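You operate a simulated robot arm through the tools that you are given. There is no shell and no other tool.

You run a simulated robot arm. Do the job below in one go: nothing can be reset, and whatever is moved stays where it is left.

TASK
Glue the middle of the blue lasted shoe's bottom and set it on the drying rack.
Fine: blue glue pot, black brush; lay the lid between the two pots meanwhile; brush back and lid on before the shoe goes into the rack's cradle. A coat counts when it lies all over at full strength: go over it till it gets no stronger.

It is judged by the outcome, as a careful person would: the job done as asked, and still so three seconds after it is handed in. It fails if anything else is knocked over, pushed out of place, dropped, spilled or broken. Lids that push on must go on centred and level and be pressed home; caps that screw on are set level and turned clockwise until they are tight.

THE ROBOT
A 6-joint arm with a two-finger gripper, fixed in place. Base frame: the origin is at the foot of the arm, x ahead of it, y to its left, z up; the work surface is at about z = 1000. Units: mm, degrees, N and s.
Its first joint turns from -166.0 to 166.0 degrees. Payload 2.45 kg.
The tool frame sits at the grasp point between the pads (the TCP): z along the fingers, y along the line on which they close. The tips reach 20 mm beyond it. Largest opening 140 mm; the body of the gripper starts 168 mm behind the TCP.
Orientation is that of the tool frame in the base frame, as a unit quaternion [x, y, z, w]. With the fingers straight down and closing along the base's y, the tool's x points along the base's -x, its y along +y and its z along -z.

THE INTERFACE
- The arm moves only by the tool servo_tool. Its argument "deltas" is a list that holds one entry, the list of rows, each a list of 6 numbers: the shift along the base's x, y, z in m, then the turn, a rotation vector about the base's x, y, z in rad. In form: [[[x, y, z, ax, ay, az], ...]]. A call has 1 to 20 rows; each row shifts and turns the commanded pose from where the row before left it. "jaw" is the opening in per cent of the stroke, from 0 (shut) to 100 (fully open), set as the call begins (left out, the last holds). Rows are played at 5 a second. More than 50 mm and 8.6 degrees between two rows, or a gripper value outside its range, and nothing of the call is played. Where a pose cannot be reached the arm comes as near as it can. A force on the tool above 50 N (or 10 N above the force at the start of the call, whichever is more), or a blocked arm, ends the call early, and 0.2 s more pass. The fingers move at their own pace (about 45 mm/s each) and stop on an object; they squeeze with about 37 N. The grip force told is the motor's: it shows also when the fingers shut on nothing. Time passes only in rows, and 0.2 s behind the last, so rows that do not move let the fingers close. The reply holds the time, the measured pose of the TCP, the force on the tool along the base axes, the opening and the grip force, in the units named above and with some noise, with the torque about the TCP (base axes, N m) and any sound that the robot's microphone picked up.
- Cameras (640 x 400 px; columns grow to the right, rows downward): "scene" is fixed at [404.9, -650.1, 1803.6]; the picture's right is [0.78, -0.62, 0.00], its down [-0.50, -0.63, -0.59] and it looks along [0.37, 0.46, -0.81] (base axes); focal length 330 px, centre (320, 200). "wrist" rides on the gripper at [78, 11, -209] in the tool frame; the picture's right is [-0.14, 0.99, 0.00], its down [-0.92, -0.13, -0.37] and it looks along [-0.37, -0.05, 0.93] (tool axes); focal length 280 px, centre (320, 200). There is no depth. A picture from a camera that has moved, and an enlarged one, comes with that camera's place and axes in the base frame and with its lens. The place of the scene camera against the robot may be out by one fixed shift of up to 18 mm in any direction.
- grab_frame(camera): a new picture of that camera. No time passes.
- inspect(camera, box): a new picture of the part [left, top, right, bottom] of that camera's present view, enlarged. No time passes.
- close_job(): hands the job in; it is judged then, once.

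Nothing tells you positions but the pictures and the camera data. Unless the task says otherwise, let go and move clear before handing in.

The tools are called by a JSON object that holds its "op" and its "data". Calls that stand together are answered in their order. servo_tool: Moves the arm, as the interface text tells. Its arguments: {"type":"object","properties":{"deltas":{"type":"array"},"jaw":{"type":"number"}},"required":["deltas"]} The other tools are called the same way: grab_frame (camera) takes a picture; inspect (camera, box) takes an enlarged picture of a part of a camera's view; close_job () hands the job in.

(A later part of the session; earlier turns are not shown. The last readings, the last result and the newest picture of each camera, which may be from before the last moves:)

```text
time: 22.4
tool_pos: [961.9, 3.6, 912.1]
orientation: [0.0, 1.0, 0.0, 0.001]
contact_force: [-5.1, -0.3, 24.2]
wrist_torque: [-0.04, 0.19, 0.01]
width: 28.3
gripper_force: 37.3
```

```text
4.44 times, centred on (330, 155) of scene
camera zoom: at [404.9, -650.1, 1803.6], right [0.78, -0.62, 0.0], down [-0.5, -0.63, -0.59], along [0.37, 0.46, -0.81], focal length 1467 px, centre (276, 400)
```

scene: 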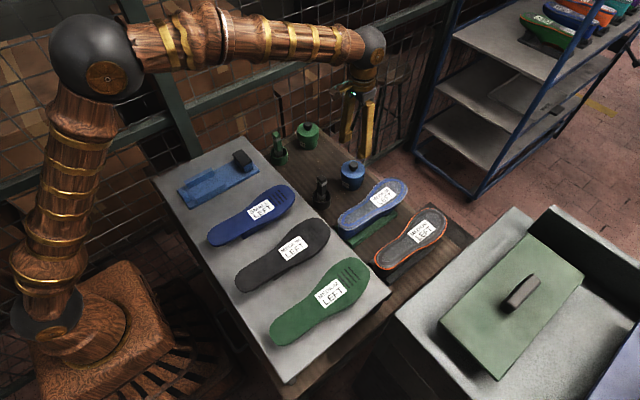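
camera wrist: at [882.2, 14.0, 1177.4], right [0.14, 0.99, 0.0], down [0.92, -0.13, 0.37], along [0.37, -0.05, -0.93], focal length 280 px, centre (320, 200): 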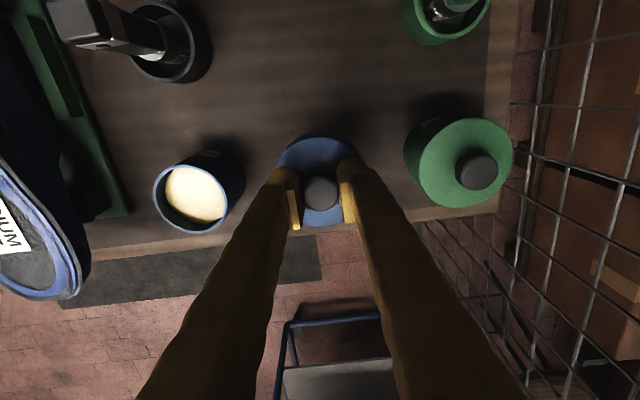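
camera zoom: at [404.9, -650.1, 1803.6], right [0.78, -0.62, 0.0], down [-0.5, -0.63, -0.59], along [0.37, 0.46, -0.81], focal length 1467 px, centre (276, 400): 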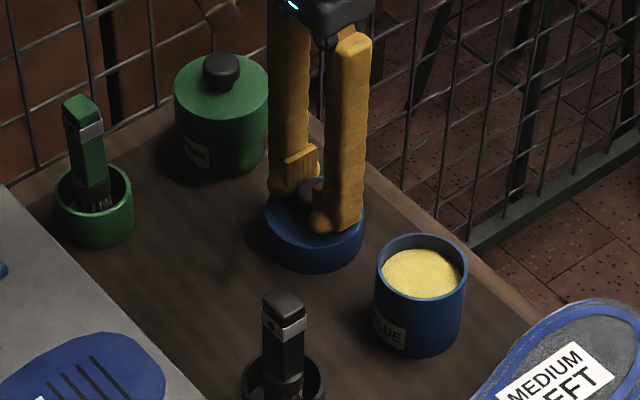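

The lid has touched the bench, at 24 N. I'll relieve the pressure, release it and back off upward.

{"op": "servo_tool", "data": {"deltas": [[[0, 0, 0.001, 0, 0, 0], [0, 0, 0.001, 0, 0, 0], [0, 0, 0, 0, 0, 0]]]}}

{"op": "servo_tool", "data": {"deltas": [[[0, 0, 0, 0, 0, 0], [0, 0, 0, 0, 0, 0], [0, 0, 0, 0, 0, 0], [0, 0, 0, 0, 0, 0]]], "jaw": 45}}

{"op": "servo_tool", "data": {"deltas": [[[0, 0, 0.01, 0, 0, 0], [0, 0, 0.03, 0, 0, 0], [0, 0, 0.04, 0, 0, 0], [0, 0, 0.045, 0, 0, 0], [0, 0, 0.045, 0, 0, 0], [0, 0, 0, 0, 0, 0]]]}}

{"op": "grab_frame", "data": {"camera": "wrist"}}

{"op": "inspect", "data": {"camera": "scene", "box": [280, 90, 400, 200]}}

```text
time: 23.2
tool_pos: [960.1, 3.6, 911.5]
orientation: [0.0, 1.0, 0.0, -0.001]
contact_force: [0.9, -0.2, 4.1]
wrist_torque: [0.01, -0.27, -0.03]
width: 28.7
gripper_force: 37.2
```

```text
time: 24.2
tool_pos: [960.8, 4.2, 911.4]
orientation: [0.0, 1.0, 0.0, 0.0]
contact_force: [0.7, 0.1, -0.9]
wrist_torque: [-0.05, 0.01, 0.02]
width: 63.3
gripper_force: 0.1
```

```text
time: 25.6
tool_pos: [960.3, 2.5, 1081.9]
orientation: [0.0, 1.0, 0.0, 0.0]
contact_force: [-1.2, 0.4, 0.2]
wrist_torque: [0.0, 0.0, 0.0]
width: 62.8
gripper_force: 0.0
```

```text
taken
camera wrist: at [882.1, 14.6, 1292.1], right [0.14, 0.99, 0.0], down [0.92, -0.13, 0.37], along [0.37, -0.05, -0.93], focal length 280 px, centre (320, 200)
```

wrist: 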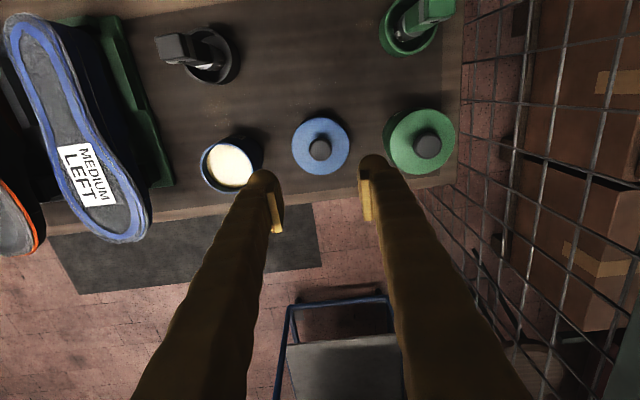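

```text
3.64 times, centred on (340, 145) of scene
camera zoom: at [404.9, -650.1, 1803.6], right [0.78, -0.62, 0.0], down [-0.5, -0.63, -0.59], along [0.37, 0.46, -0.81], focal length 1200 px, centre (247, 400)
```

zoom: 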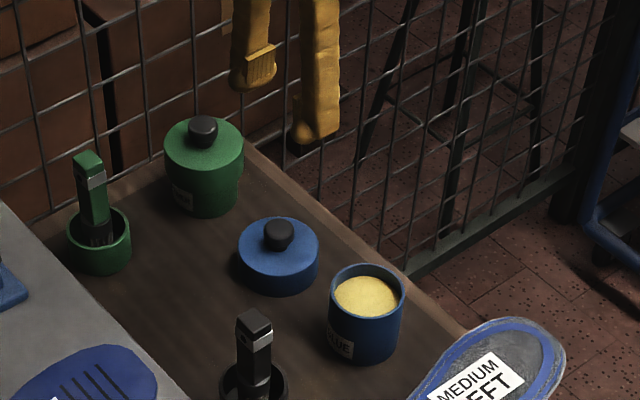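

The lid lies flat between the two pots. Next I'll go above the black brush and look at its handle.

{"op": "servo_tool", "data": {"deltas": [[[-0.0269, -0.0254, 0.0036, 0, 0, 0], [-0.0269, -0.0254, 0.0036, 0, 0, 0], [-0.0269, -0.0254, 0.0036, 0, 0, 0], [-0.0269, -0.0254, 0.0032, 0, 0, 0], [-0.0269, -0.0254, 0.0032, 0, 0, 0], [0, 0, 0, 0, 0, 0]]]}}

{"op": "inspect", "data": {"camera": "wrist", "box": [220, 100, 420, 260]}}

{"op": "inspect", "data": {"camera": "scene", "box": [270, 80, 390, 220]}}

```text
time: 27.0
tool_pos: [826.8, -126.2, 1100.2]
orientation: [0.0, 1.0, 0.0, 0.0]
contact_force: [-0.1, -0.3, 0.5]
wrist_torque: [0.0, 0.0, 0.01]
width: 63.1
gripper_force: 0.1
```

```text
2.50 times, centred on (320, 180) of wrist
camera zoom: at [748.2, -114.3, 1310.2], right [0.14, 0.99, 0.0], down [0.92, -0.13, 0.37], along [0.37, -0.05, -0.93], focal length 701 px, centre (320, 250)
```

zoom: 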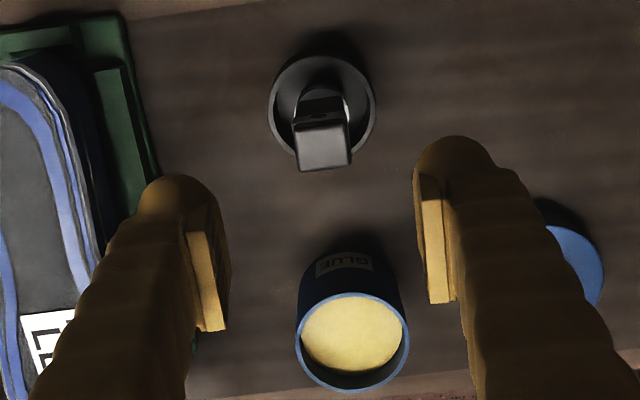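

```text
2.86 times, centred on (330, 150) of scene
camera zoom: at [404.9, -650.1, 1803.6], right [0.78, -0.62, 0.0], down [-0.5, -0.63, -0.59], along [0.37, 0.46, -0.81], focal length 943 px, centre (291, 343)
```

zoom: 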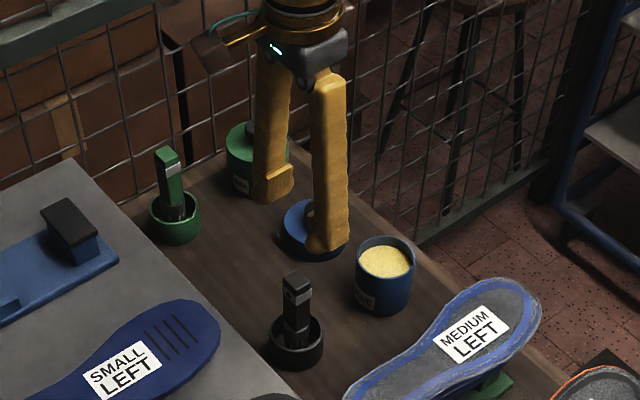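

The brush handle is about 24 mm square with its top near z=990. I'll descend around it and close.

{"op": "servo_tool", "data": {"deltas": [[[-0.001, 0.0007, -0.03, 0, 0, 0], [0, 0, -0.03, 0, 0, 0], [0, 0, -0.03, 0, 0, 0], [0, 0, -0.02, 0, 0, 0], [0, 0, -0.015, 0, 0, 0], [0, 0, -0.01, 0, 0, 0], [0, 0, 0, 0, 0, 0]]]}}

{"op": "inspect", "data": {"camera": "wrist", "box": [220, 100, 420, 260]}}

{"op": "inspect", "data": {"camera": "scene", "box": [270, 110, 390, 230]}}

```text
time: 28.6
tool_pos: [824.4, -124.3, 966.3]
orientation: [0.0, 1.0, 0.0, 0.0]
contact_force: [0.4, -0.3, 0.0]
wrist_torque: [0.03, -0.01, 0.04]
width: 63.1
gripper_force: 0.1
```

```text
2.50 times, centred on (320, 180) of wrist
camera zoom: at [745.6, -112.2, 1175.6], right [0.14, 0.99, 0.0], down [0.92, -0.13, 0.37], along [0.37, -0.05, -0.93], focal length 701 px, centre (320, 250)
```

zoom: 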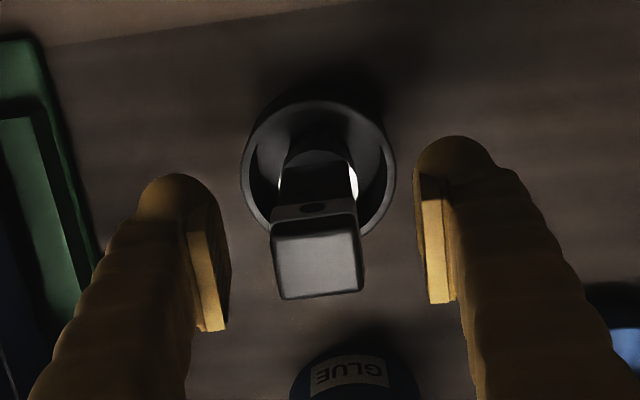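

```text
3.33 times, centred on (330, 170) of scene
camera zoom: at [404.9, -650.1, 1803.6], right [0.78, -0.62, 0.0], down [-0.5, -0.63, -0.59], along [0.37, 0.46, -0.81], focal length 1100 px, centre (287, 300)
```

zoom: 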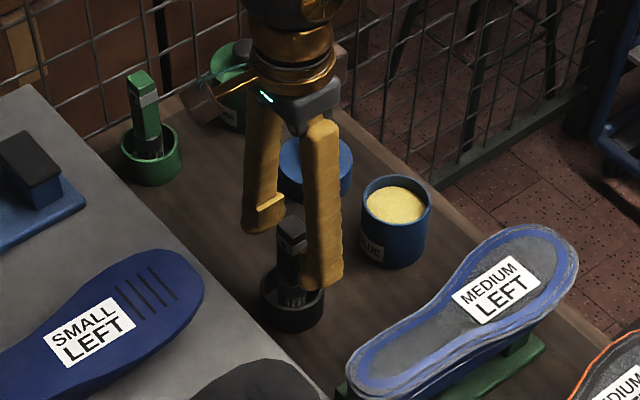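

The handle is well centred and square to the pads. I'll close on it.

{"op": "servo_tool", "data": {"deltas": [[[-0.002, 0, 0, 0, 0, 0], [0, 0, 0, 0, 0, 0], [0, 0, 0, 0, 0, 0], [0, 0, 0, 0, 0, 0], [0, 0, 0, 0, 0, 0], [0, 0, 0, 0, 0, 0]]], "jaw": 0}}

{"op": "inspect", "data": {"camera": "wrist", "box": [220, 100, 420, 260]}}

```text
time: 30.0
tool_pos: [821.2, -123.4, 966.7]
orientation: [0.0, 1.0, 0.001, 0.0]
contact_force: [0.0, -0.9, 0.4]
wrist_torque: [-0.02, 0.0, -0.01]
width: 26.3
gripper_force: 37.2
```

```text
2.50 times, centred on (320, 180) of wrist
camera zoom: at [743.5, -111.8, 1175.7], right [0.14, 0.99, 0.0], down [0.92, -0.13, 0.37], along [0.37, -0.05, -0.93], focal length 701 px, centre (320, 250)
```

zoom: 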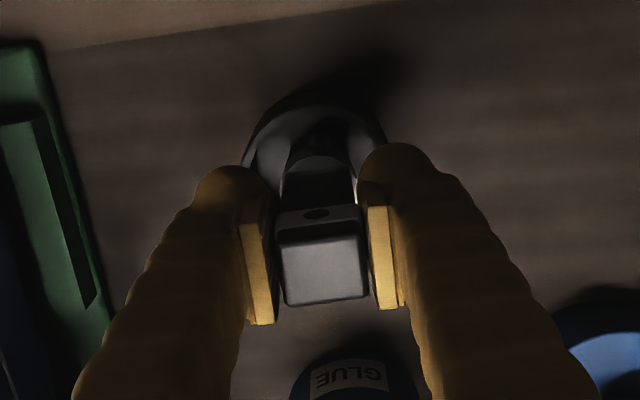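

The brush is gripped at 26.3 mm. I'll lift it straight out of its cup and look at the bristles.

{"op": "servo_tool", "data": {"deltas": [[[0, 0, 0.005, 0, 0, 0], [0, 0, 0.015, 0, 0, 0], [0, 0, 0.025, 0, 0, 0], [0, 0, 0.025, 0, 0, 0], [0, 0, 0.03, 0, 0, 0], [0, 0, 0.03, 0, 0, 0], [0, 0, 0, 0, 0, 0]]]}}

{"op": "inspect", "data": {"camera": "scene", "box": [270, 80, 390, 220]}}

{"op": "grab_frame", "data": {"camera": "wrist"}}

```text
time: 31.6
tool_pos: [822.8, -124.5, 1094.5]
orientation: [0.001, 1.0, 0.0, -0.001]
contact_force: [0.5, -0.3, -0.8]
wrist_torque: [-0.01, -0.03, -0.03]
width: 26.7
gripper_force: 37.0
```

```text
2.86 times, centred on (330, 150) of scene
camera zoom: at [404.9, -650.1, 1803.6], right [0.78, -0.62, 0.0], down [-0.5, -0.63, -0.59], along [0.37, 0.46, -0.81], focal length 943 px, centre (291, 343)
```

zoom: 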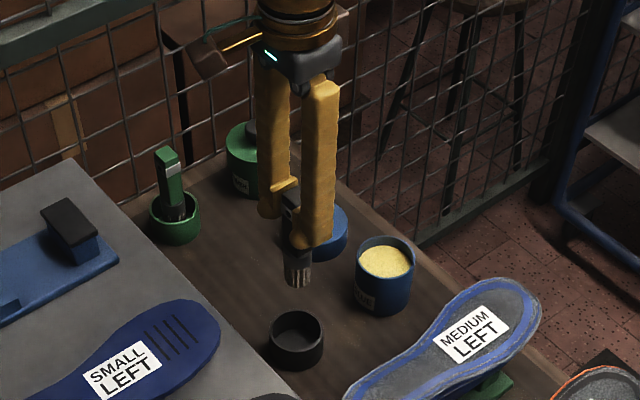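

```text
taken
camera wrist: at [744.3, -112.1, 1304.6], right [0.14, 0.99, 0.0], down [0.92, -0.13, 0.37], along [0.37, -0.05, -0.93], focal length 280 px, centre (320, 200)
```

wrist: 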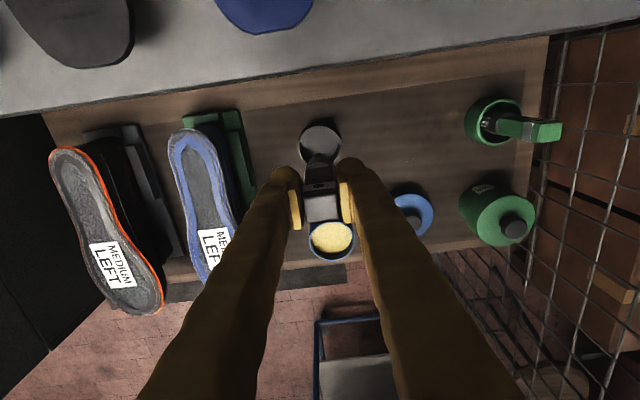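

{"op": "inspect", "data": {"camera": "scene", "box": [295, 130, 355, 190]}}

{"op": "inspect", "data": {"camera": "wrist", "box": [270, 110, 370, 270]}}

```text
6.67 times, centred on (325, 160) of scene
camera zoom: at [404.9, -650.1, 1803.6], right [0.78, -0.62, 0.0], down [-0.5, -0.63, -0.59], along [0.37, 0.46, -0.81], focal length 2200 px, centre (287, 467)
```

zoom: 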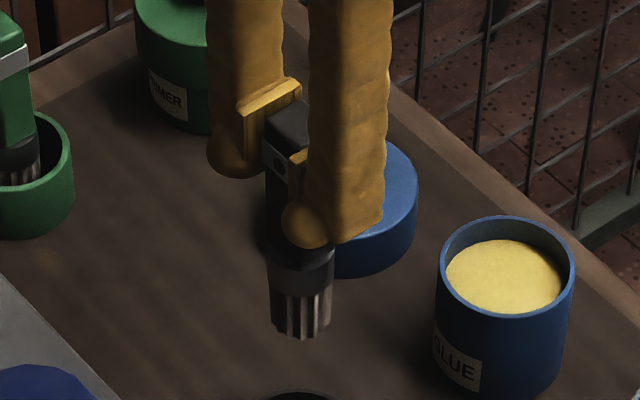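

```text
2.50 times, centred on (320, 190) of wrist
camera zoom: at [744.3, -112.1, 1304.6], right [0.14, 0.99, 0.0], down [0.92, -0.13, 0.37], along [0.37, -0.05, -0.93], focal length 701 px, centre (320, 225)
```

zoom: 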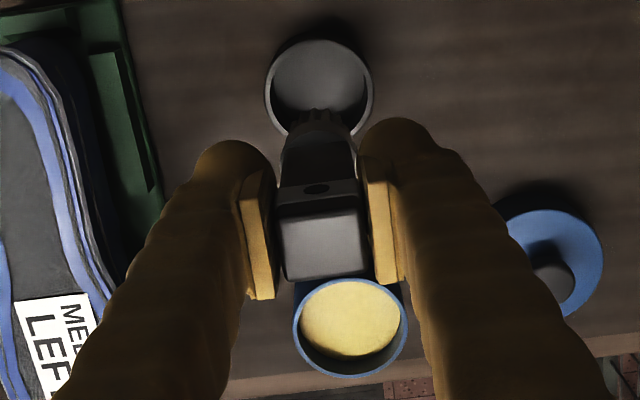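

The bristles form a round bundle about 28 mm across, with the tip about 110 mm below the TCP. I'll carry the brush over the pot, then dip it lightly.

{"op": "servo_tool", "data": {"deltas": [[[0.035, -0.0005, 0, 0, 0, 0], [0.036, -0.0005, 0, 0, 0, 0], [0.036, -0.0005, 0, 0, 0, 0], [0.035, -0.0007, 0, 0, 0, 0], [0, 0, -0.02, 0, 0, 0], [0, 0, -0.02, 0, 0, 0], [0, 0, 0, 0, 0, 0]]]}}

{"op": "inspect", "data": {"camera": "scene", "box": [310, 110, 390, 200]}}

{"op": "inspect", "data": {"camera": "wrist", "box": [260, 100, 380, 260]}}

```text
time: 33.2
tool_pos: [965.9, -124.8, 1053.2]
orientation: [-0.001, 1.0, 0.0, 0.0]
contact_force: [0.1, 1.0, -0.6]
wrist_torque: [-0.01, 0.02, 0.05]
width: 26.5
gripper_force: 37.5
```

```text
4.44 times, centred on (350, 155) of scene
camera zoom: at [404.9, -650.1, 1803.6], right [0.78, -0.62, 0.0], down [-0.5, -0.63, -0.59], along [0.37, 0.46, -0.81], focal length 1467 px, centre (187, 400)
```

zoom: 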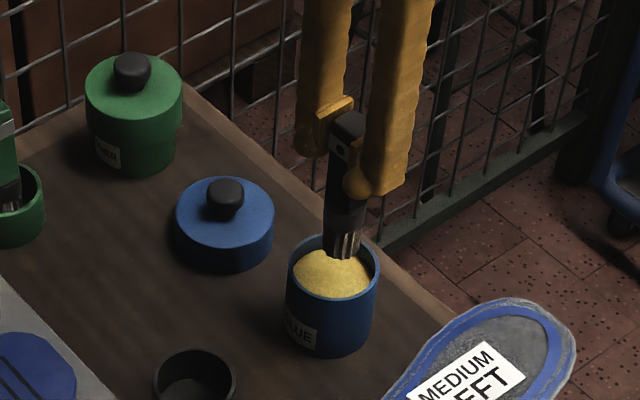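

```text
2.50 times, centred on (320, 180) of wrist
camera zoom: at [887.7, -112.6, 1262.7], right [0.14, 0.99, 0.0], down [0.92, -0.13, 0.37], along [0.37, -0.05, -0.93], focal length 701 px, centre (320, 250)
```

zoom: 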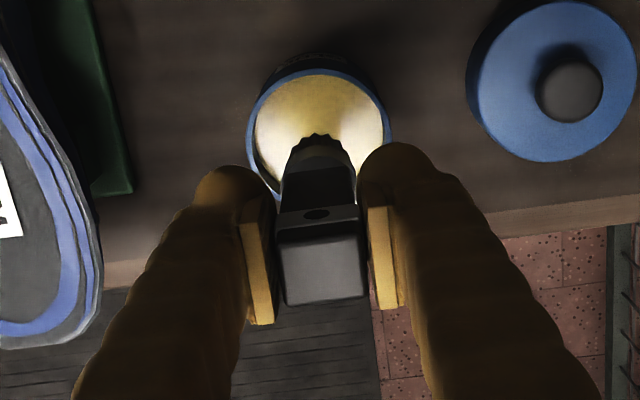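

The brush hangs just above the glue, about 4 mm off centre in x. I'll centre it and dip shallowly.

{"op": "servo_tool", "data": {"deltas": [[[-0.003, 0, -0.01, 0, 0, 0], [0, 0, -0.01, 0, 0, 0], [0, 0, -0.008, 0, 0, 0], [0, 0, -0.006, 0, 0, 0], [0, 0, 0, 0, 0, 0]]]}}

{"op": "inspect", "data": {"camera": "scene", "box": [310, 110, 390, 200]}}

{"op": "inspect", "data": {"camera": "wrist", "box": [260, 100, 380, 260]}}

```text
time: 34.4
tool_pos: [962.3, -126.2, 1020.4]
orientation: [0.0, 1.0, 0.0, -0.001]
contact_force: [0.2, 0.9, 0.0]
wrist_torque: [-0.01, 0.01, 0.0]
width: 26.4
gripper_force: 37.1
```

```text
4.44 times, centred on (350, 155) of scene
camera zoom: at [404.9, -650.1, 1803.6], right [0.78, -0.62, 0.0], down [-0.5, -0.63, -0.59], along [0.37, 0.46, -0.81], focal length 1467 px, centre (187, 400)
```

zoom: 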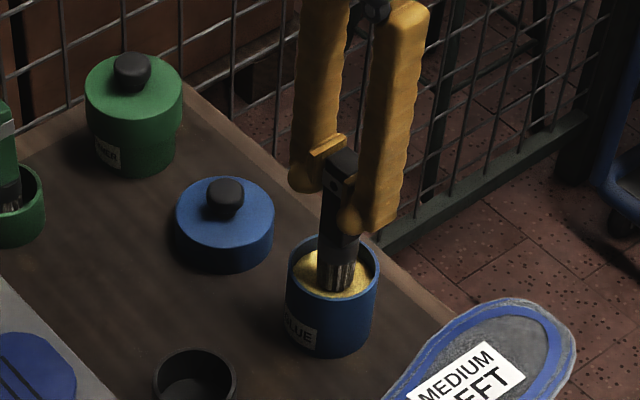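

```text
2.50 times, centred on (320, 180) of wrist
camera zoom: at [883.5, -114.4, 1230.1], right [0.14, 0.99, 0.0], down [0.92, -0.13, 0.37], along [0.37, -0.05, -0.93], focal length 701 px, centre (320, 250)
```

zoom: 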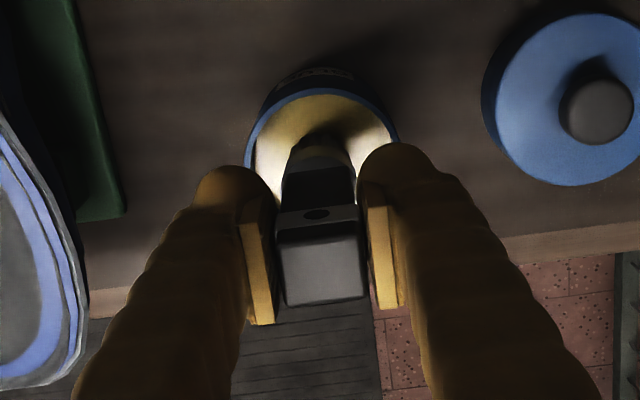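

The bristles seem just at the glue surface. I'll go about 9 mm deeper.

{"op": "servo_tool", "data": {"deltas": [[[0, 0, -0.003, 0, 0, 0], [0, 0, -0.003, 0, 0, 0], [0, 0, -0.003, 0, 0, 0], [0, 0, 0, 0, 0, 0]]]}}

{"op": "inspect", "data": {"camera": "scene", "box": [325, 130, 375, 190]}}

```text
time: 35.4
tool_pos: [962.3, -125.3, 1014.0]
orientation: [0.0, 1.0, 0.001, 0.001]
contact_force: [1.5, -4.6, 34.7]
wrist_torque: [-0.08, -0.17, 0.01]
width: 26.5
gripper_force: 37.2
```

```text
6.67 times, centred on (350, 160) of scene
camera zoom: at [404.9, -650.1, 1803.6], right [0.78, -0.62, 0.0], down [-0.5, -0.63, -0.59], along [0.37, 0.46, -0.81], focal length 2200 px, centre (120, 467)
```

zoom: 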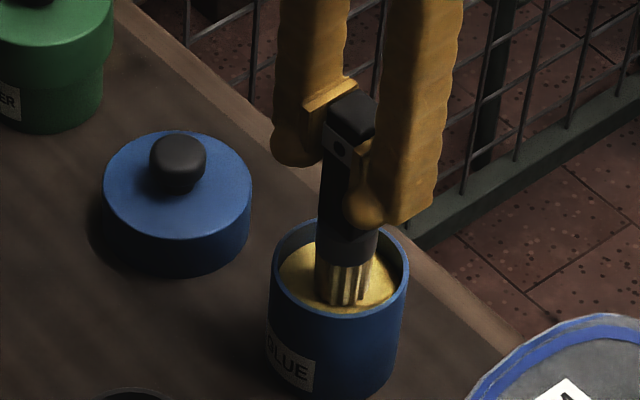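

The bristles turned yellow and the glue surface resists firmly, so the brush is loaded. I'll lift straight out, move over the shoe at a safe height and check the reach there.

{"op": "servo_tool", "data": {"deltas": [[[0, 0, 0.006, 0, 0, 0], [0, 0, 0.02, 0, 0, 0], [0, 0, 0.03, 0, 0, 0], [0, 0, 0.03, 0, 0, 0], [0, 0, 0.022, 0, 0, 0], [0, 0, 0, 0, 0, 0]]]}}

{"op": "inspect", "data": {"camera": "scene", "box": [310, 90, 390, 190]}}

```text
time: 36.8
tool_pos: [962.3, -125.7, 1120.0]
orientation: [0.0, 1.0, 0.0, -0.001]
contact_force: [-0.6, -0.3, -1.3]
wrist_torque: [-0.01, -0.03, 0.03]
width: 26.4
gripper_force: 36.7
```

```text
4.00 times, centred on (350, 140) of scene
camera zoom: at [404.9, -650.1, 1803.6], right [0.78, -0.62, 0.0], down [-0.5, -0.63, -0.59], along [0.37, 0.46, -0.81], focal length 1320 px, centre (200, 440)
```

zoom: 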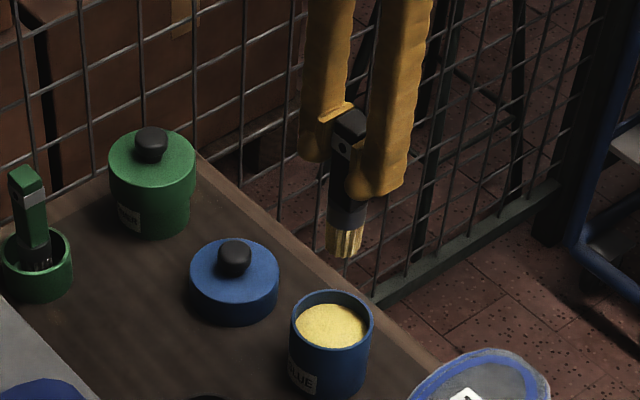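

Brush is loaded and the pot undisturbed. I'll move over the shoe's forefoot at height and test the reach.

{"op": "servo_tool", "data": {"deltas": [[[0, -0.04, 0, 0, 0, 0], [0, -0.04, 0, 0, 0, 0], [0, -0.04, 0, 0, 0, 0], [0, -0.0385, 0, 0, 0, 0], [0.02, 0, 0, 0, 0, 0], [0.02, 0, 0, 0, 0, 0], [0, 0, 0, 0, 0, 0]]]}}

{"op": "grab_frame", "data": {"camera": "wrist"}}

{"op": "inspect", "data": {"camera": "scene", "box": [320, 100, 440, 250]}}

```text
time: 38.4
tool_pos: [1002.7, -284.8, 1120.5]
orientation: [0.0, 1.0, -0.001, 0.0]
contact_force: [-0.7, -0.1, -0.9]
wrist_torque: [-0.02, 0.01, 0.0]
width: 26.3
gripper_force: 37.2
```

```text
taken
camera wrist: at [924.1, -272.2, 1330.1], right [0.14, 0.99, 0.0], down [0.92, -0.13, 0.37], along [0.36, -0.05, -0.93], focal length 280 px, centre (320, 200)
```

wrist: 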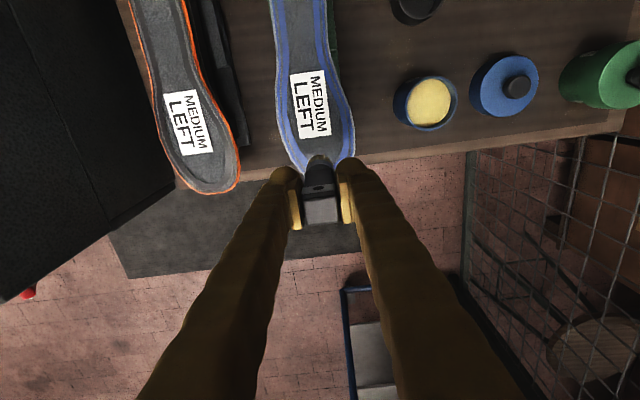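

```text
2.67 times, centred on (380, 175) of scene
camera zoom: at [404.9, -650.1, 1803.6], right [0.78, -0.62, 0.0], down [-0.5, -0.63, -0.59], along [0.37, 0.46, -0.81], focal length 880 px, centre (160, 267)
```

zoom: 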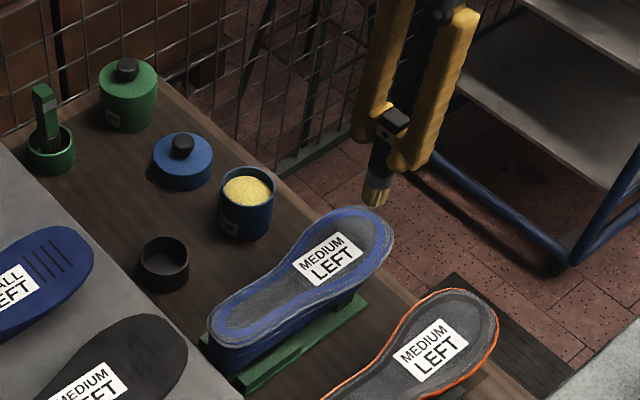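

The arm reaches over the toe with the tool vertical. I'll go over the middle of the shoe and lower the brush carefully to find the surface.

{"op": "servo_tool", "data": {"deltas": [[[-0.036, -0.0015, 0, 0, 0, 0], [-0.0355, -0.0015, 0, 0, 0, 0], [0, 0, -0.015, 0, 0, 0], [0, 0, -0.015, 0, 0, 0], [0, 0, -0.01, 0, 0, 0], [0, 0, 0, 0, 0, 0]]]}}

{"op": "inspect", "data": {"camera": "scene", "box": [320, 120, 440, 250]}}

{"op": "inspect", "data": {"camera": "wrist", "box": [240, 60, 400, 240]}}

```text
time: 39.8
tool_pos: [931.3, -287.5, 1078.6]
orientation: [0.0, 1.0, 0.001, 0.0]
contact_force: [0.4, -0.7, -0.4]
wrist_torque: [0.01, 0.0, 0.0]
width: 26.4
gripper_force: 37.4
```

```text
3.08 times, centred on (380, 185) of scene
camera zoom: at [404.9, -650.1, 1803.6], right [0.78, -0.62, 0.0], down [-0.5, -0.63, -0.59], along [0.37, 0.46, -0.81], focal length 1015 px, centre (135, 246)
```

zoom: 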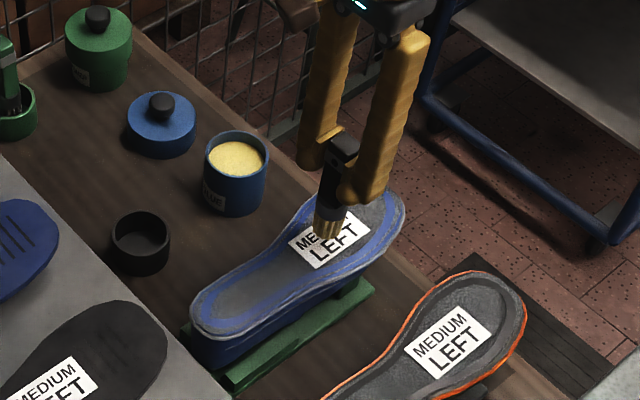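

```text
2.22 times, centred on (320, 150) of wrist
camera zoom: at [852.4, -275.0, 1289.3], right [0.14, 0.99, 0.0], down [0.92, -0.13, 0.37], along [0.37, -0.05, -0.93], focal length 623 px, centre (320, 311)
```

zoom: 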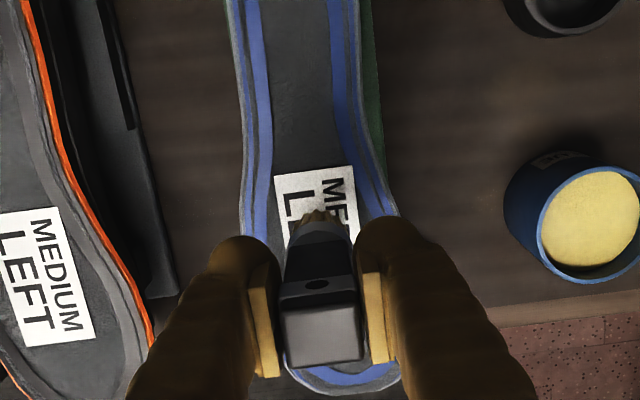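

{"op": "servo_tool", "data": {"deltas": [[[0, 0, -0.002, 0, 0, 0], [0, 0, -0.002, 0, 0, 0], [0, 0, -0.002, 0, 0, 0], [0, 0, 0, 0, 0, 0]]]}}

{"op": "inspect", "data": {"camera": "scene", "box": [350, 150, 410, 210]}}

```text
time: 40.8
tool_pos: [929.2, -287.4, 1074.4]
orientation: [0.0, 1.0, 0.001, 0.0]
contact_force: [-0.6, 0.0, -0.2]
wrist_torque: [-0.01, 0.03, 0.01]
width: 26.4
gripper_force: 37.0
```

```text
6.67 times, centred on (380, 180) of scene
camera zoom: at [404.9, -650.1, 1803.6], right [0.78, -0.62, 0.0], down [-0.5, -0.63, -0.59], along [0.37, 0.46, -0.81], focal length 2200 px, centre (-80, 333)
```

zoom: 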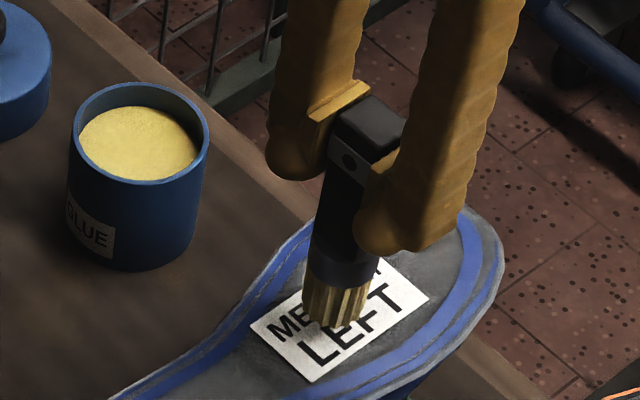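

{"op": "servo_tool", "data": {"deltas": [[[0, 0, -0.0015, 0, 0, 0], [0, 0, -0.0015, 0, 0, 0], [0, 0, -0.0015, 0, 0, 0], [0, 0, 0, 0, 0, 0]]]}}

{"op": "inspect", "data": {"camera": "scene", "box": [350, 150, 410, 210]}}

```text
time: 41.8
tool_pos: [930.1, -285.5, 1070.9]
orientation: [0.0, 1.0, 0.0, -0.001]
contact_force: [0.7, -0.2, -0.7]
wrist_torque: [0.01, -0.01, 0.02]
width: 26.7
gripper_force: 37.0
```

```text
6.67 times, centred on (380, 180) of scene
camera zoom: at [404.9, -650.1, 1803.6], right [0.78, -0.62, 0.0], down [-0.5, -0.63, -0.59], along [0.37, 0.46, -0.81], focal length 2200 px, centre (-80, 333)
```

zoom: 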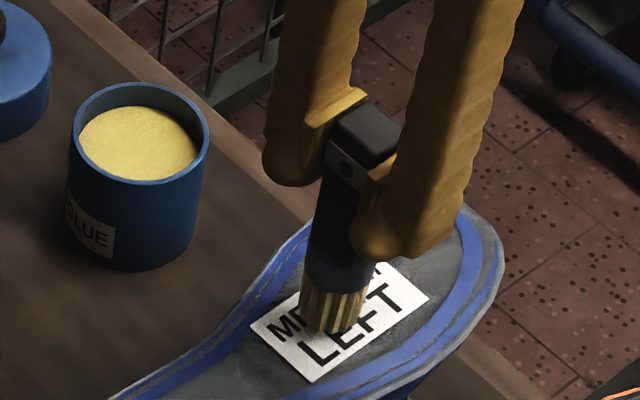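

{"op": "servo_tool", "data": {"deltas": [[[0, 0, -0.0015, 0, 0, 0], [0, 0, -0.0015, 0, 0, 0], [0, 0, -0.0015, 0, 0, 0], [0, 0, 0, 0, 0, 0]]]}}

{"op": "inspect", "data": {"camera": "scene", "box": [350, 150, 410, 210]}}

```text
time: 42.8
tool_pos: [929.6, -287.7, 1064.6]
orientation: [0.0, 1.0, 0.0, 0.001]
contact_force: [-0.2, 0.3, -0.1]
wrist_torque: [0.01, -0.01, 0.01]
width: 26.4
gripper_force: 37.3
```

```text
6.67 times, centred on (380, 180) of scene
camera zoom: at [404.9, -650.1, 1803.6], right [0.78, -0.62, 0.0], down [-0.5, -0.63, -0.59], along [0.37, 0.46, -0.81], focal length 2200 px, centre (-80, 333)
```

zoom: 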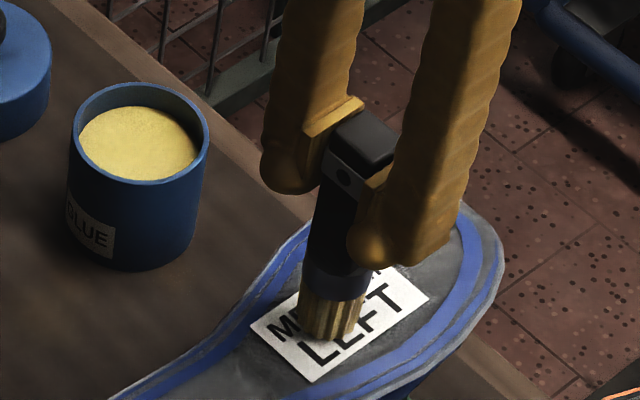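

{"op": "servo_tool", "data": {"deltas": [[[0, 0, -0.0015, 0, 0, 0], [0, 0, -0.0015, 0, 0, 0], [0, 0, -0.0015, 0, 0, 0], [0, 0, 0, 0, 0, 0]]]}}

{"op": "inspect", "data": {"camera": "scene", "box": [350, 150, 410, 210]}}

```text
time: 43.8
tool_pos: [930.0, -286.5, 1060.4]
orientation: [0.001, 1.0, 0.0, 0.0]
contact_force: [0.2, -0.6, -0.5]
wrist_torque: [0.01, 0.0, 0.01]
width: 26.7
gripper_force: 37.0
```

```text
6.67 times, centred on (380, 180) of scene
camera zoom: at [404.9, -650.1, 1803.6], right [0.78, -0.62, 0.0], down [-0.5, -0.63, -0.59], along [0.37, 0.46, -0.81], focal length 2200 px, centre (-80, 333)
```

zoom: 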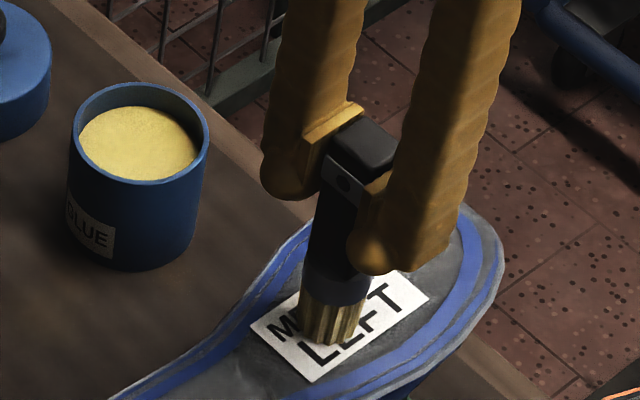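

{"op": "servo_tool", "data": {"deltas": [[[0, 0, -0.0015, 0, 0, 0], [0, 0, -0.0015, 0, 0, 0], [0, 0, 0, 0, 0, 0]]]}}

{"op": "inspect", "data": {"camera": "scene", "box": [350, 150, 410, 210]}}

```text
time: 44.6
tool_pos: [929.9, -286.5, 1059.5]
orientation: [0.0, 1.0, 0.001, 0.0]
contact_force: [-1.0, -1.5, 14.6]
wrist_torque: [0.12, -0.03, -0.06]
width: 26.0
gripper_force: 36.3
```

```text
6.67 times, centred on (380, 180) of scene
camera zoom: at [404.9, -650.1, 1803.6], right [0.78, -0.62, 0.0], down [-0.5, -0.63, -0.59], along [0.37, 0.46, -0.81], focal length 2200 px, centre (-80, 333)
```

zoom: 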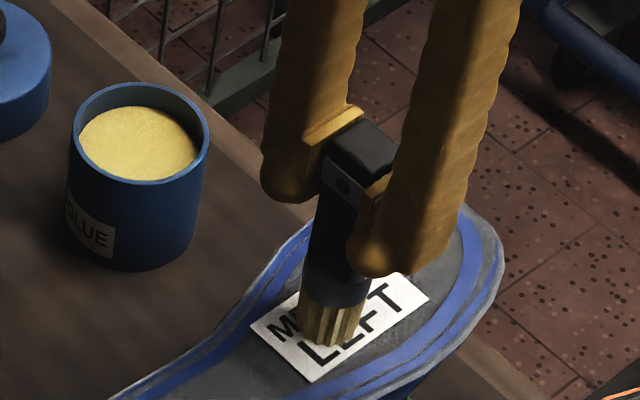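

Contact found at about TCP z=1058.5. I'll ease the pressure and make a first short stroke toward the heel to see how the glue takes.

{"op": "servo_tool", "data": {"deltas": [[[0, 0, 0.0005, 0, 0, 0], [-0.01, 0, 0, 0, 0, 0], [-0.01, 0, 0, 0, 0, 0], [-0.01, 0, 0, 0, 0, 0], [-0.01, 0, 0, 0, 0, 0], [-0.01, 0, 0, 0, 0, 0], [0, 0, 0, 0, 0, 0]]]}}

{"op": "inspect", "data": {"camera": "scene", "box": [330, 150, 430, 240]}}

{"op": "inspect", "data": {"camera": "wrist", "box": [240, 60, 400, 240]}}

```text
time: 46.2
tool_pos: [880.0, -287.2, 1056.8]
orientation: [0.0, 1.0, 0.0, -0.001]
contact_force: [-1.6, 0.0, 2.4]
wrist_torque: [0.0, 0.1, 0.0]
width: 26.7
gripper_force: 37.0
```

```text
4.44 times, centred on (380, 195) of scene
camera zoom: at [404.9, -650.1, 1803.6], right [0.78, -0.62, 0.0], down [-0.5, -0.63, -0.59], along [0.37, 0.46, -0.81], focal length 1467 px, centre (53, 222)
```

zoom: 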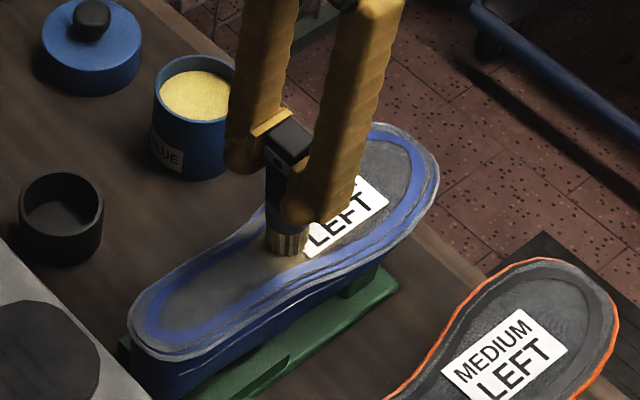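

```text
2.22 times, centred on (320, 150) of wrist
camera zoom: at [801.5, -275.1, 1266.9], right [0.14, 0.99, 0.0], down [0.92, -0.13, 0.37], along [0.36, -0.05, -0.93], focal length 623 px, centre (320, 311)
```

zoom: 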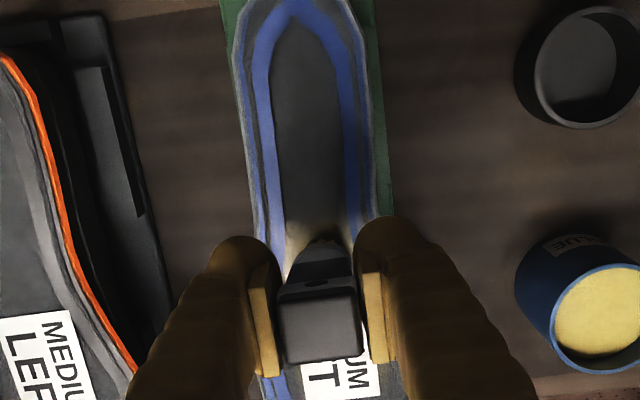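

A faint tan coat is showing under the brush, with light contact. I'll continue the stroke to the heel, come back, and then lift to look at the coverage.

{"op": "servo_tool", "data": {"deltas": [[[-0.012, 0.0005, 0, 0, 0, 0], [-0.012, 0.001, 0, 0, 0, 0], [-0.012, 0.001, 0, 0, 0, 0], [-0.012, 0.001, 0, 0, 0, 0], [-0.012, 0.001, 0, 0, 0, 0], [-0.012, 0.001, 0, 0, 0, 0], [-0.006, 0.0005, 0, 0, 0, 0], [0, 0, 0, 0, 0, 0]]]}}

{"op": "inspect", "data": {"camera": "scene", "box": [330, 150, 430, 240]}}

```text
time: 48.0
tool_pos: [802.2, -281.0, 1056.3]
orientation: [0.0, 1.0, 0.0, 0.0]
contact_force: [0.2, 0.2, -0.6]
wrist_torque: [0.01, 0.0, 0.01]
width: 26.4
gripper_force: 37.1
```

```text
4.44 times, centred on (380, 195) of scene
camera zoom: at [404.9, -650.1, 1803.6], right [0.78, -0.62, 0.0], down [-0.5, -0.63, -0.59], along [0.37, 0.46, -0.81], focal length 1467 px, centre (53, 222)
```

zoom: 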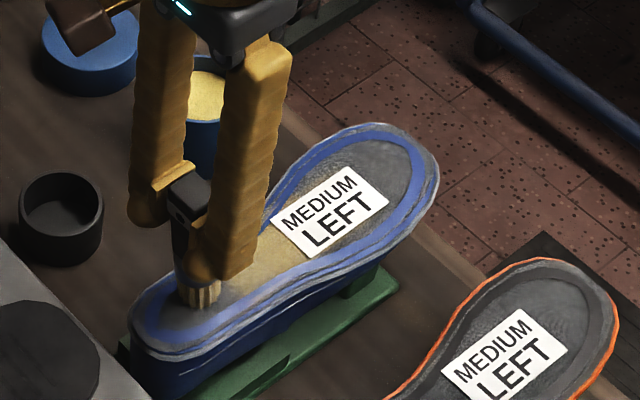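

Tan coat shows in the waist. At the heel the force dropped to zero, so the surface dips there. I'll lower slightly to find contact.

{"op": "servo_tool", "data": {"deltas": [[[0, 0, -0.001, 0, 0, 0], [0, 0, -0.001, 0, 0, 0], [0, 0, 0, 0, 0, 0]]]}}

{"op": "inspect", "data": {"camera": "scene", "box": [330, 150, 430, 240]}}

```text
time: 48.8
tool_pos: [801.4, -281.4, 1055.8]
orientation: [0.0, 1.0, 0.0, 0.001]
contact_force: [-0.9, -1.5, 16.4]
wrist_torque: [-0.09, 0.0, -0.01]
width: 26.4
gripper_force: 37.3
```

```text
4.44 times, centred on (380, 195) of scene
camera zoom: at [404.9, -650.1, 1803.6], right [0.78, -0.62, 0.0], down [-0.5, -0.63, -0.59], along [0.37, 0.46, -0.81], focal length 1467 px, centre (53, 222)
```

zoom: 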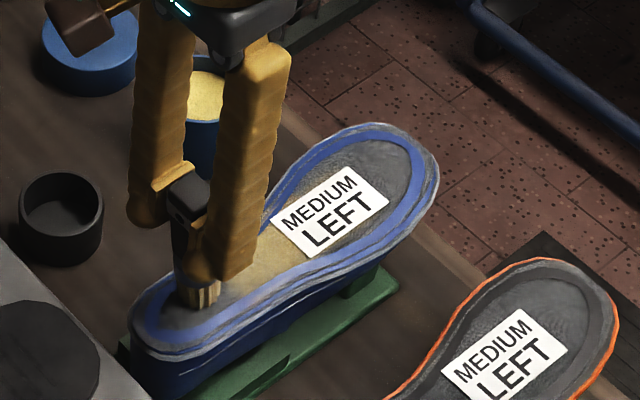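

Contact at about 1057.3 here. I'll ease up a little and stroke back toward the waist, then lift and look from above.

{"op": "servo_tool", "data": {"deltas": [[[0, 0, 0.001, 0, 0, 0], [0, 0.003, 0, 0, 0, 0], [0.01, 0, 0, 0, 0, 0], [0.01, -0.001, 0, 0, 0, 0], [0, -0.006, 0, 0, 0, 0], [-0.01, 0.001, 0, 0, 0, 0], [-0.01, 0.001, 0, 0, 0, 0], [0, 0.002, 0, 0, 0, 0], [0.012, -0.001, 0, 0, 0, 0], [0.012, -0.001, 0, 0, 0, 0], [0.012, -0.001, 0.0002, 0, 0, 0], [0.012, -0.001, 0.0002, 0, 0, 0], [0.012, -0.001, 0.0002, 0, 0, 0], [0.012, 0, 0.0002, 0, 0, 0], [0, 0, 0.02, 0, 0, 0], [0, 0, 0.03, 0, 0, 0], [-0.03, 0, 0.04, 0, 0, 0], [-0.04, 0, 0.03, 0, 0, 0], [-0.04, 0, 0, 0, 0, 0], [0, 0, 0, 0, 0, 0]]]}}

{"op": "grab_frame", "data": {"camera": "wrist"}}

{"op": "inspect", "data": {"camera": "scene", "box": [330, 150, 430, 240]}}

```text
time: 53.0
tool_pos: [766.5, -287.9, 1178.7]
orientation: [0.0, 1.0, 0.0, 0.0]
contact_force: [0.2, -0.8, -0.4]
wrist_torque: [-0.01, 0.0, 0.01]
width: 26.2
gripper_force: 37.4
```

```text
taken
camera wrist: at [687.6, -276.0, 1387.9], right [0.14, 0.99, 0.0], down [0.92, -0.13, 0.37], along [0.37, -0.05, -0.93], focal length 280 px, centre (320, 200)
```

wrist: 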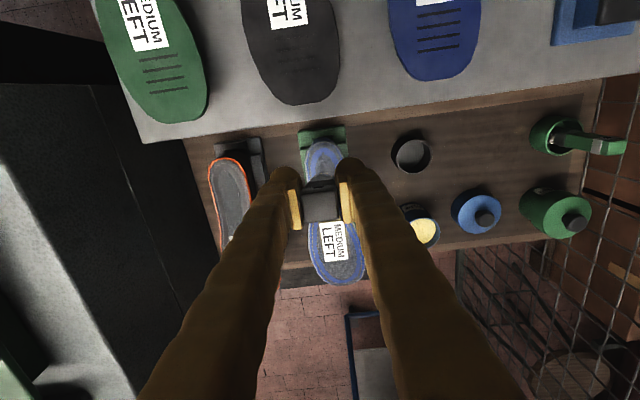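

```text
4.44 times, centred on (380, 195) of scene
camera zoom: at [404.9, -650.1, 1803.6], right [0.78, -0.62, 0.0], down [-0.5, -0.63, -0.59], along [0.37, 0.46, -0.81], focal length 1467 px, centre (53, 222)
```

zoom: 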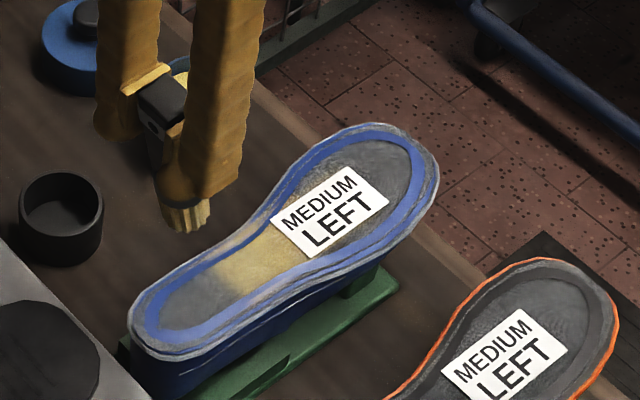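

The waist now shows a tan coat across the field, fading toward the heel, so the brush needs reloading. I'll dip again.

{"op": "servo_tool", "data": {"deltas": [[[0.033, 0.0265, -0.01, 0, 0, 0], [0.033, 0.0265, -0.01, 0, 0, 0], [0.033, 0.0265, -0.01, 0, 0, 0], [0.033, 0.0265, -0.01, 0, 0, 0], [0.033, 0.0265, -0.01, 0, 0, 0], [0.0325, 0.028, -0.0078, 0, 0, 0], [0, 0, -0.04, 0, 0, 0], [0, 0, -0.04, 0, 0, 0], [0, 0, -0.015, 0, 0, 0], [0, 0, -0.006, 0, 0, 0], [0, 0, -0.003, 0, 0, 0], [0, 0, -0.001, 0, 0, 0], [0, 0, -0.001, 0, 0, 0], [0, 0, 0, 0, 0, 0]]]}}

{"op": "inspect", "data": {"camera": "scene", "box": [325, 120, 445, 250]}}

{"op": "inspect", "data": {"camera": "scene", "box": [330, 170, 420, 240]}}

```text
time: 56.0
tool_pos: [961.9, -126.7, 1013.6]
orientation: [0.0, 1.0, 0.0, 0.0]
contact_force: [-1.7, 0.5, 22.3]
wrist_torque: [-0.04, -0.86, -0.03]
width: 26.7
gripper_force: 36.7
```

```text
3.08 times, centred on (385, 185) of scene
camera zoom: at [404.9, -650.1, 1803.6], right [0.78, -0.62, 0.0], down [-0.5, -0.63, -0.59], along [0.37, 0.46, -0.81], focal length 1015 px, centre (120, 246)
```

zoom: 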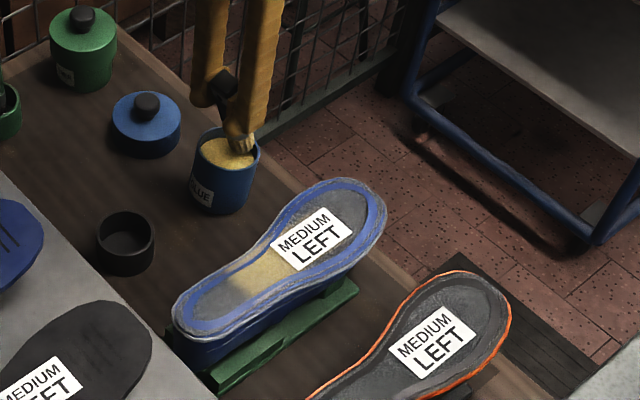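

```text
5.71 times, centred on (375, 205) of scene
camera zoom: at [404.9, -650.1, 1803.6], right [0.78, -0.62, 0.0], down [-0.5, -0.63, -0.59], along [0.37, 0.46, -0.81], focal length 1886 px, centre (6, 171)
```

zoom: 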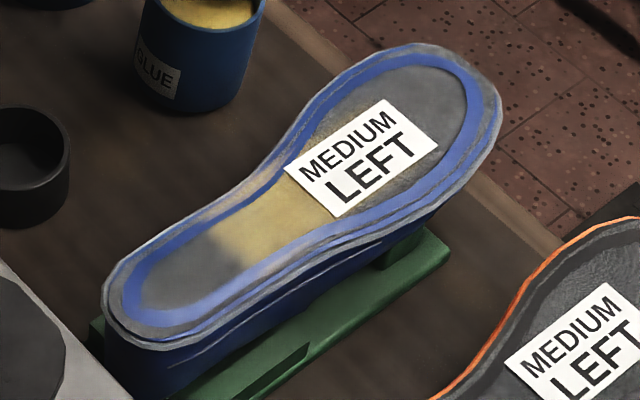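

The brush now looks leaned over in the jaw. I'll check closely before doing anything more.

{"op": "inspect", "data": {"camera": "scene", "box": [330, 120, 390, 190]}}

{"op": "inspect", "data": {"camera": "wrist", "box": [260, 90, 380, 260]}}

```text
5.71 times, centred on (360, 155) of scene
camera zoom: at [404.9, -650.1, 1803.6], right [0.78, -0.62, 0.0], down [-0.5, -0.63, -0.59], along [0.37, 0.46, -0.81], focal length 1886 px, centre (91, 457)
```

zoom: 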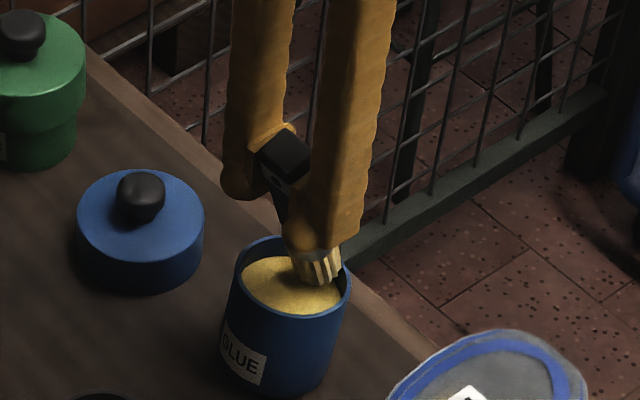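

```text
2.35 times, centred on (320, 175) of wrist
camera zoom: at [883.0, -114.4, 1223.3], right [0.14, 0.99, 0.0], down [0.92, -0.13, 0.37], along [0.37, -0.05, -0.93], focal length 660 px, centre (320, 259)
```

zoom: 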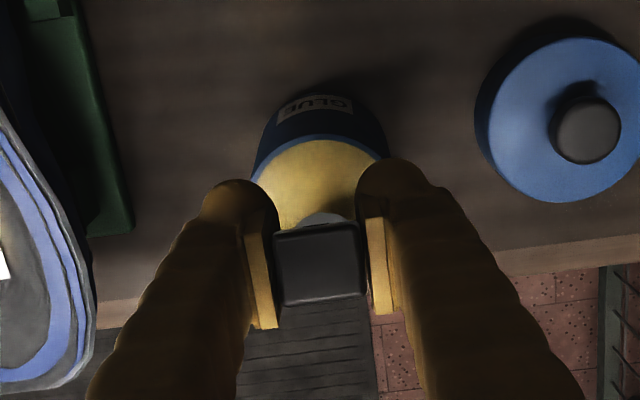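

The brush has pivoted about 10.5° in the jaw, tip toward +x, because I dragged it along x, which the pads cannot resist. I'll lift it out, tilt the tool to bring the brush upright, stand it back in its cup, and take a better grip turned 90°.

{"op": "servo_tool", "data": {"deltas": [[[0, 0, 0.004, 0, 0, 0], [0, 0, 0.02, 0, 0, 0], [0, 0, 0.04, 0, 0, 0], [0, 0, 0.042, 0, 0, 0], [-0.035, 0, 0, 0, 0.0457, 0], [-0.035, 0.0005, 0, 0, 0.0457, 0], [-0.035, 0.0005, 0, 0, 0.0457, 0], [-0.0325, 0.0005, 0, 0, 0.0457, 0], [0, 0, 0, 0, 0, 0]]]}}

{"op": "inspect", "data": {"camera": "scene", "box": [270, 90, 400, 220]}}

{"op": "inspect", "data": {"camera": "wrist", "box": [240, 60, 400, 260]}}

```text
time: 58.0
tool_pos: [823.2, -124.8, 1118.8]
orientation: [0.001, 0.996, 0.0, -0.091]
contact_force: [0.0, -0.6, 0.2]
wrist_torque: [0.02, 0.01, -0.01]
width: 26.6
gripper_force: 36.8
```

```text
3.08 times, centred on (335, 155) of scene
camera zoom: at [404.9, -650.1, 1803.6], right [0.78, -0.62, 0.0], down [-0.5, -0.63, -0.59], along [0.37, 0.46, -0.81], focal length 1015 px, centre (274, 338)
```

zoom: 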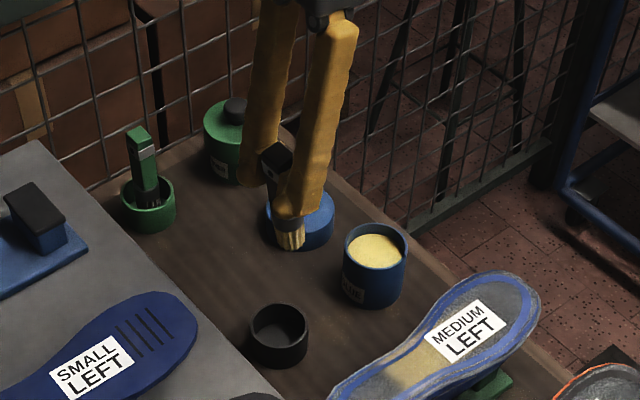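

```text
2.00 times, centred on (320, 160) of wrist
camera zoom: at [784.1, -113.2, 1339.0], right [0.14, 0.99, -0.03], down [0.97, -0.13, 0.2], along [0.19, -0.05, -0.98], focal length 561 px, centre (320, 280)
```

zoom: 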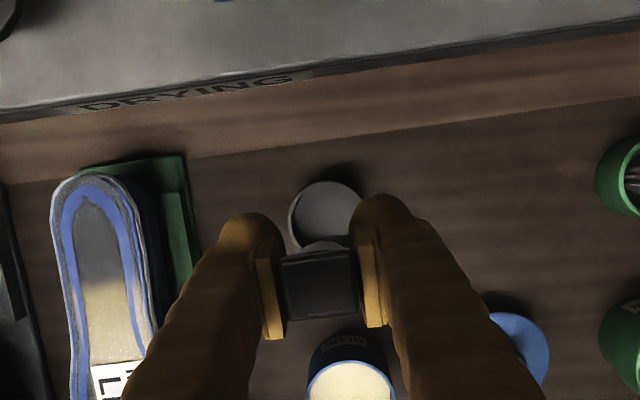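

The brush still leans about 9° after the first correction. I'll tilt the tool further and check again.

{"op": "servo_tool", "data": {"deltas": [[[0, 0, 0, 0, 0.0785, 0], [0, 0, 0, 0, 0.0785, 0], [0, 0, 0, 0, 0, 0]]]}}

{"op": "inspect", "data": {"camera": "scene", "box": [290, 110, 370, 220]}}

{"op": "inspect", "data": {"camera": "wrist", "box": [240, 60, 400, 260]}}

```text
time: 58.8
tool_pos: [824.4, -125.2, 1121.3]
orientation: [0.0, 0.986, 0.0, -0.169]
contact_force: [0.0, 0.7, 0.2]
wrist_torque: [0.02, 0.01, -0.02]
width: 26.2
gripper_force: 36.6
```

```text
3.64 times, centred on (330, 165) of scene
camera zoom: at [404.9, -650.1, 1803.6], right [0.78, -0.62, 0.0], down [-0.5, -0.63, -0.59], along [0.37, 0.46, -0.81], focal length 1200 px, centre (284, 327)
```

zoom: 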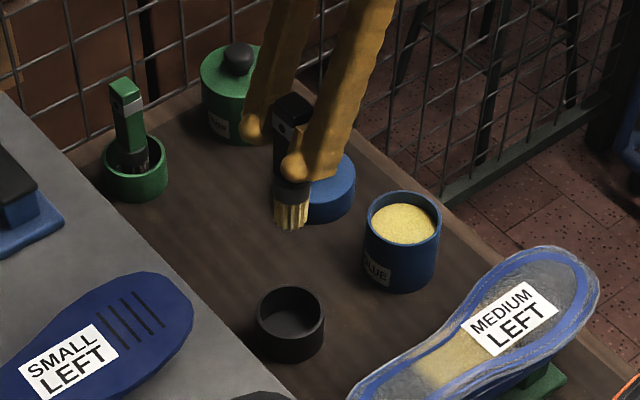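

```text
2.00 times, centred on (320, 160) of wrist
camera zoom: at [820.0, -112.3, 1343.4], right [0.13, 0.99, -0.05], down [0.99, -0.13, 0.04], along [0.03, -0.05, -1.0], focal length 561 px, centre (320, 280)
```

zoom: 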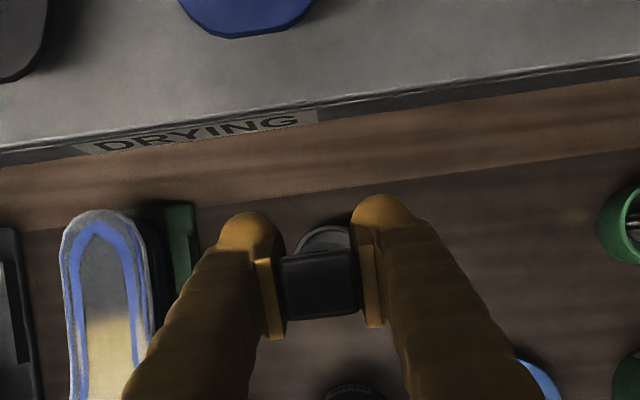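

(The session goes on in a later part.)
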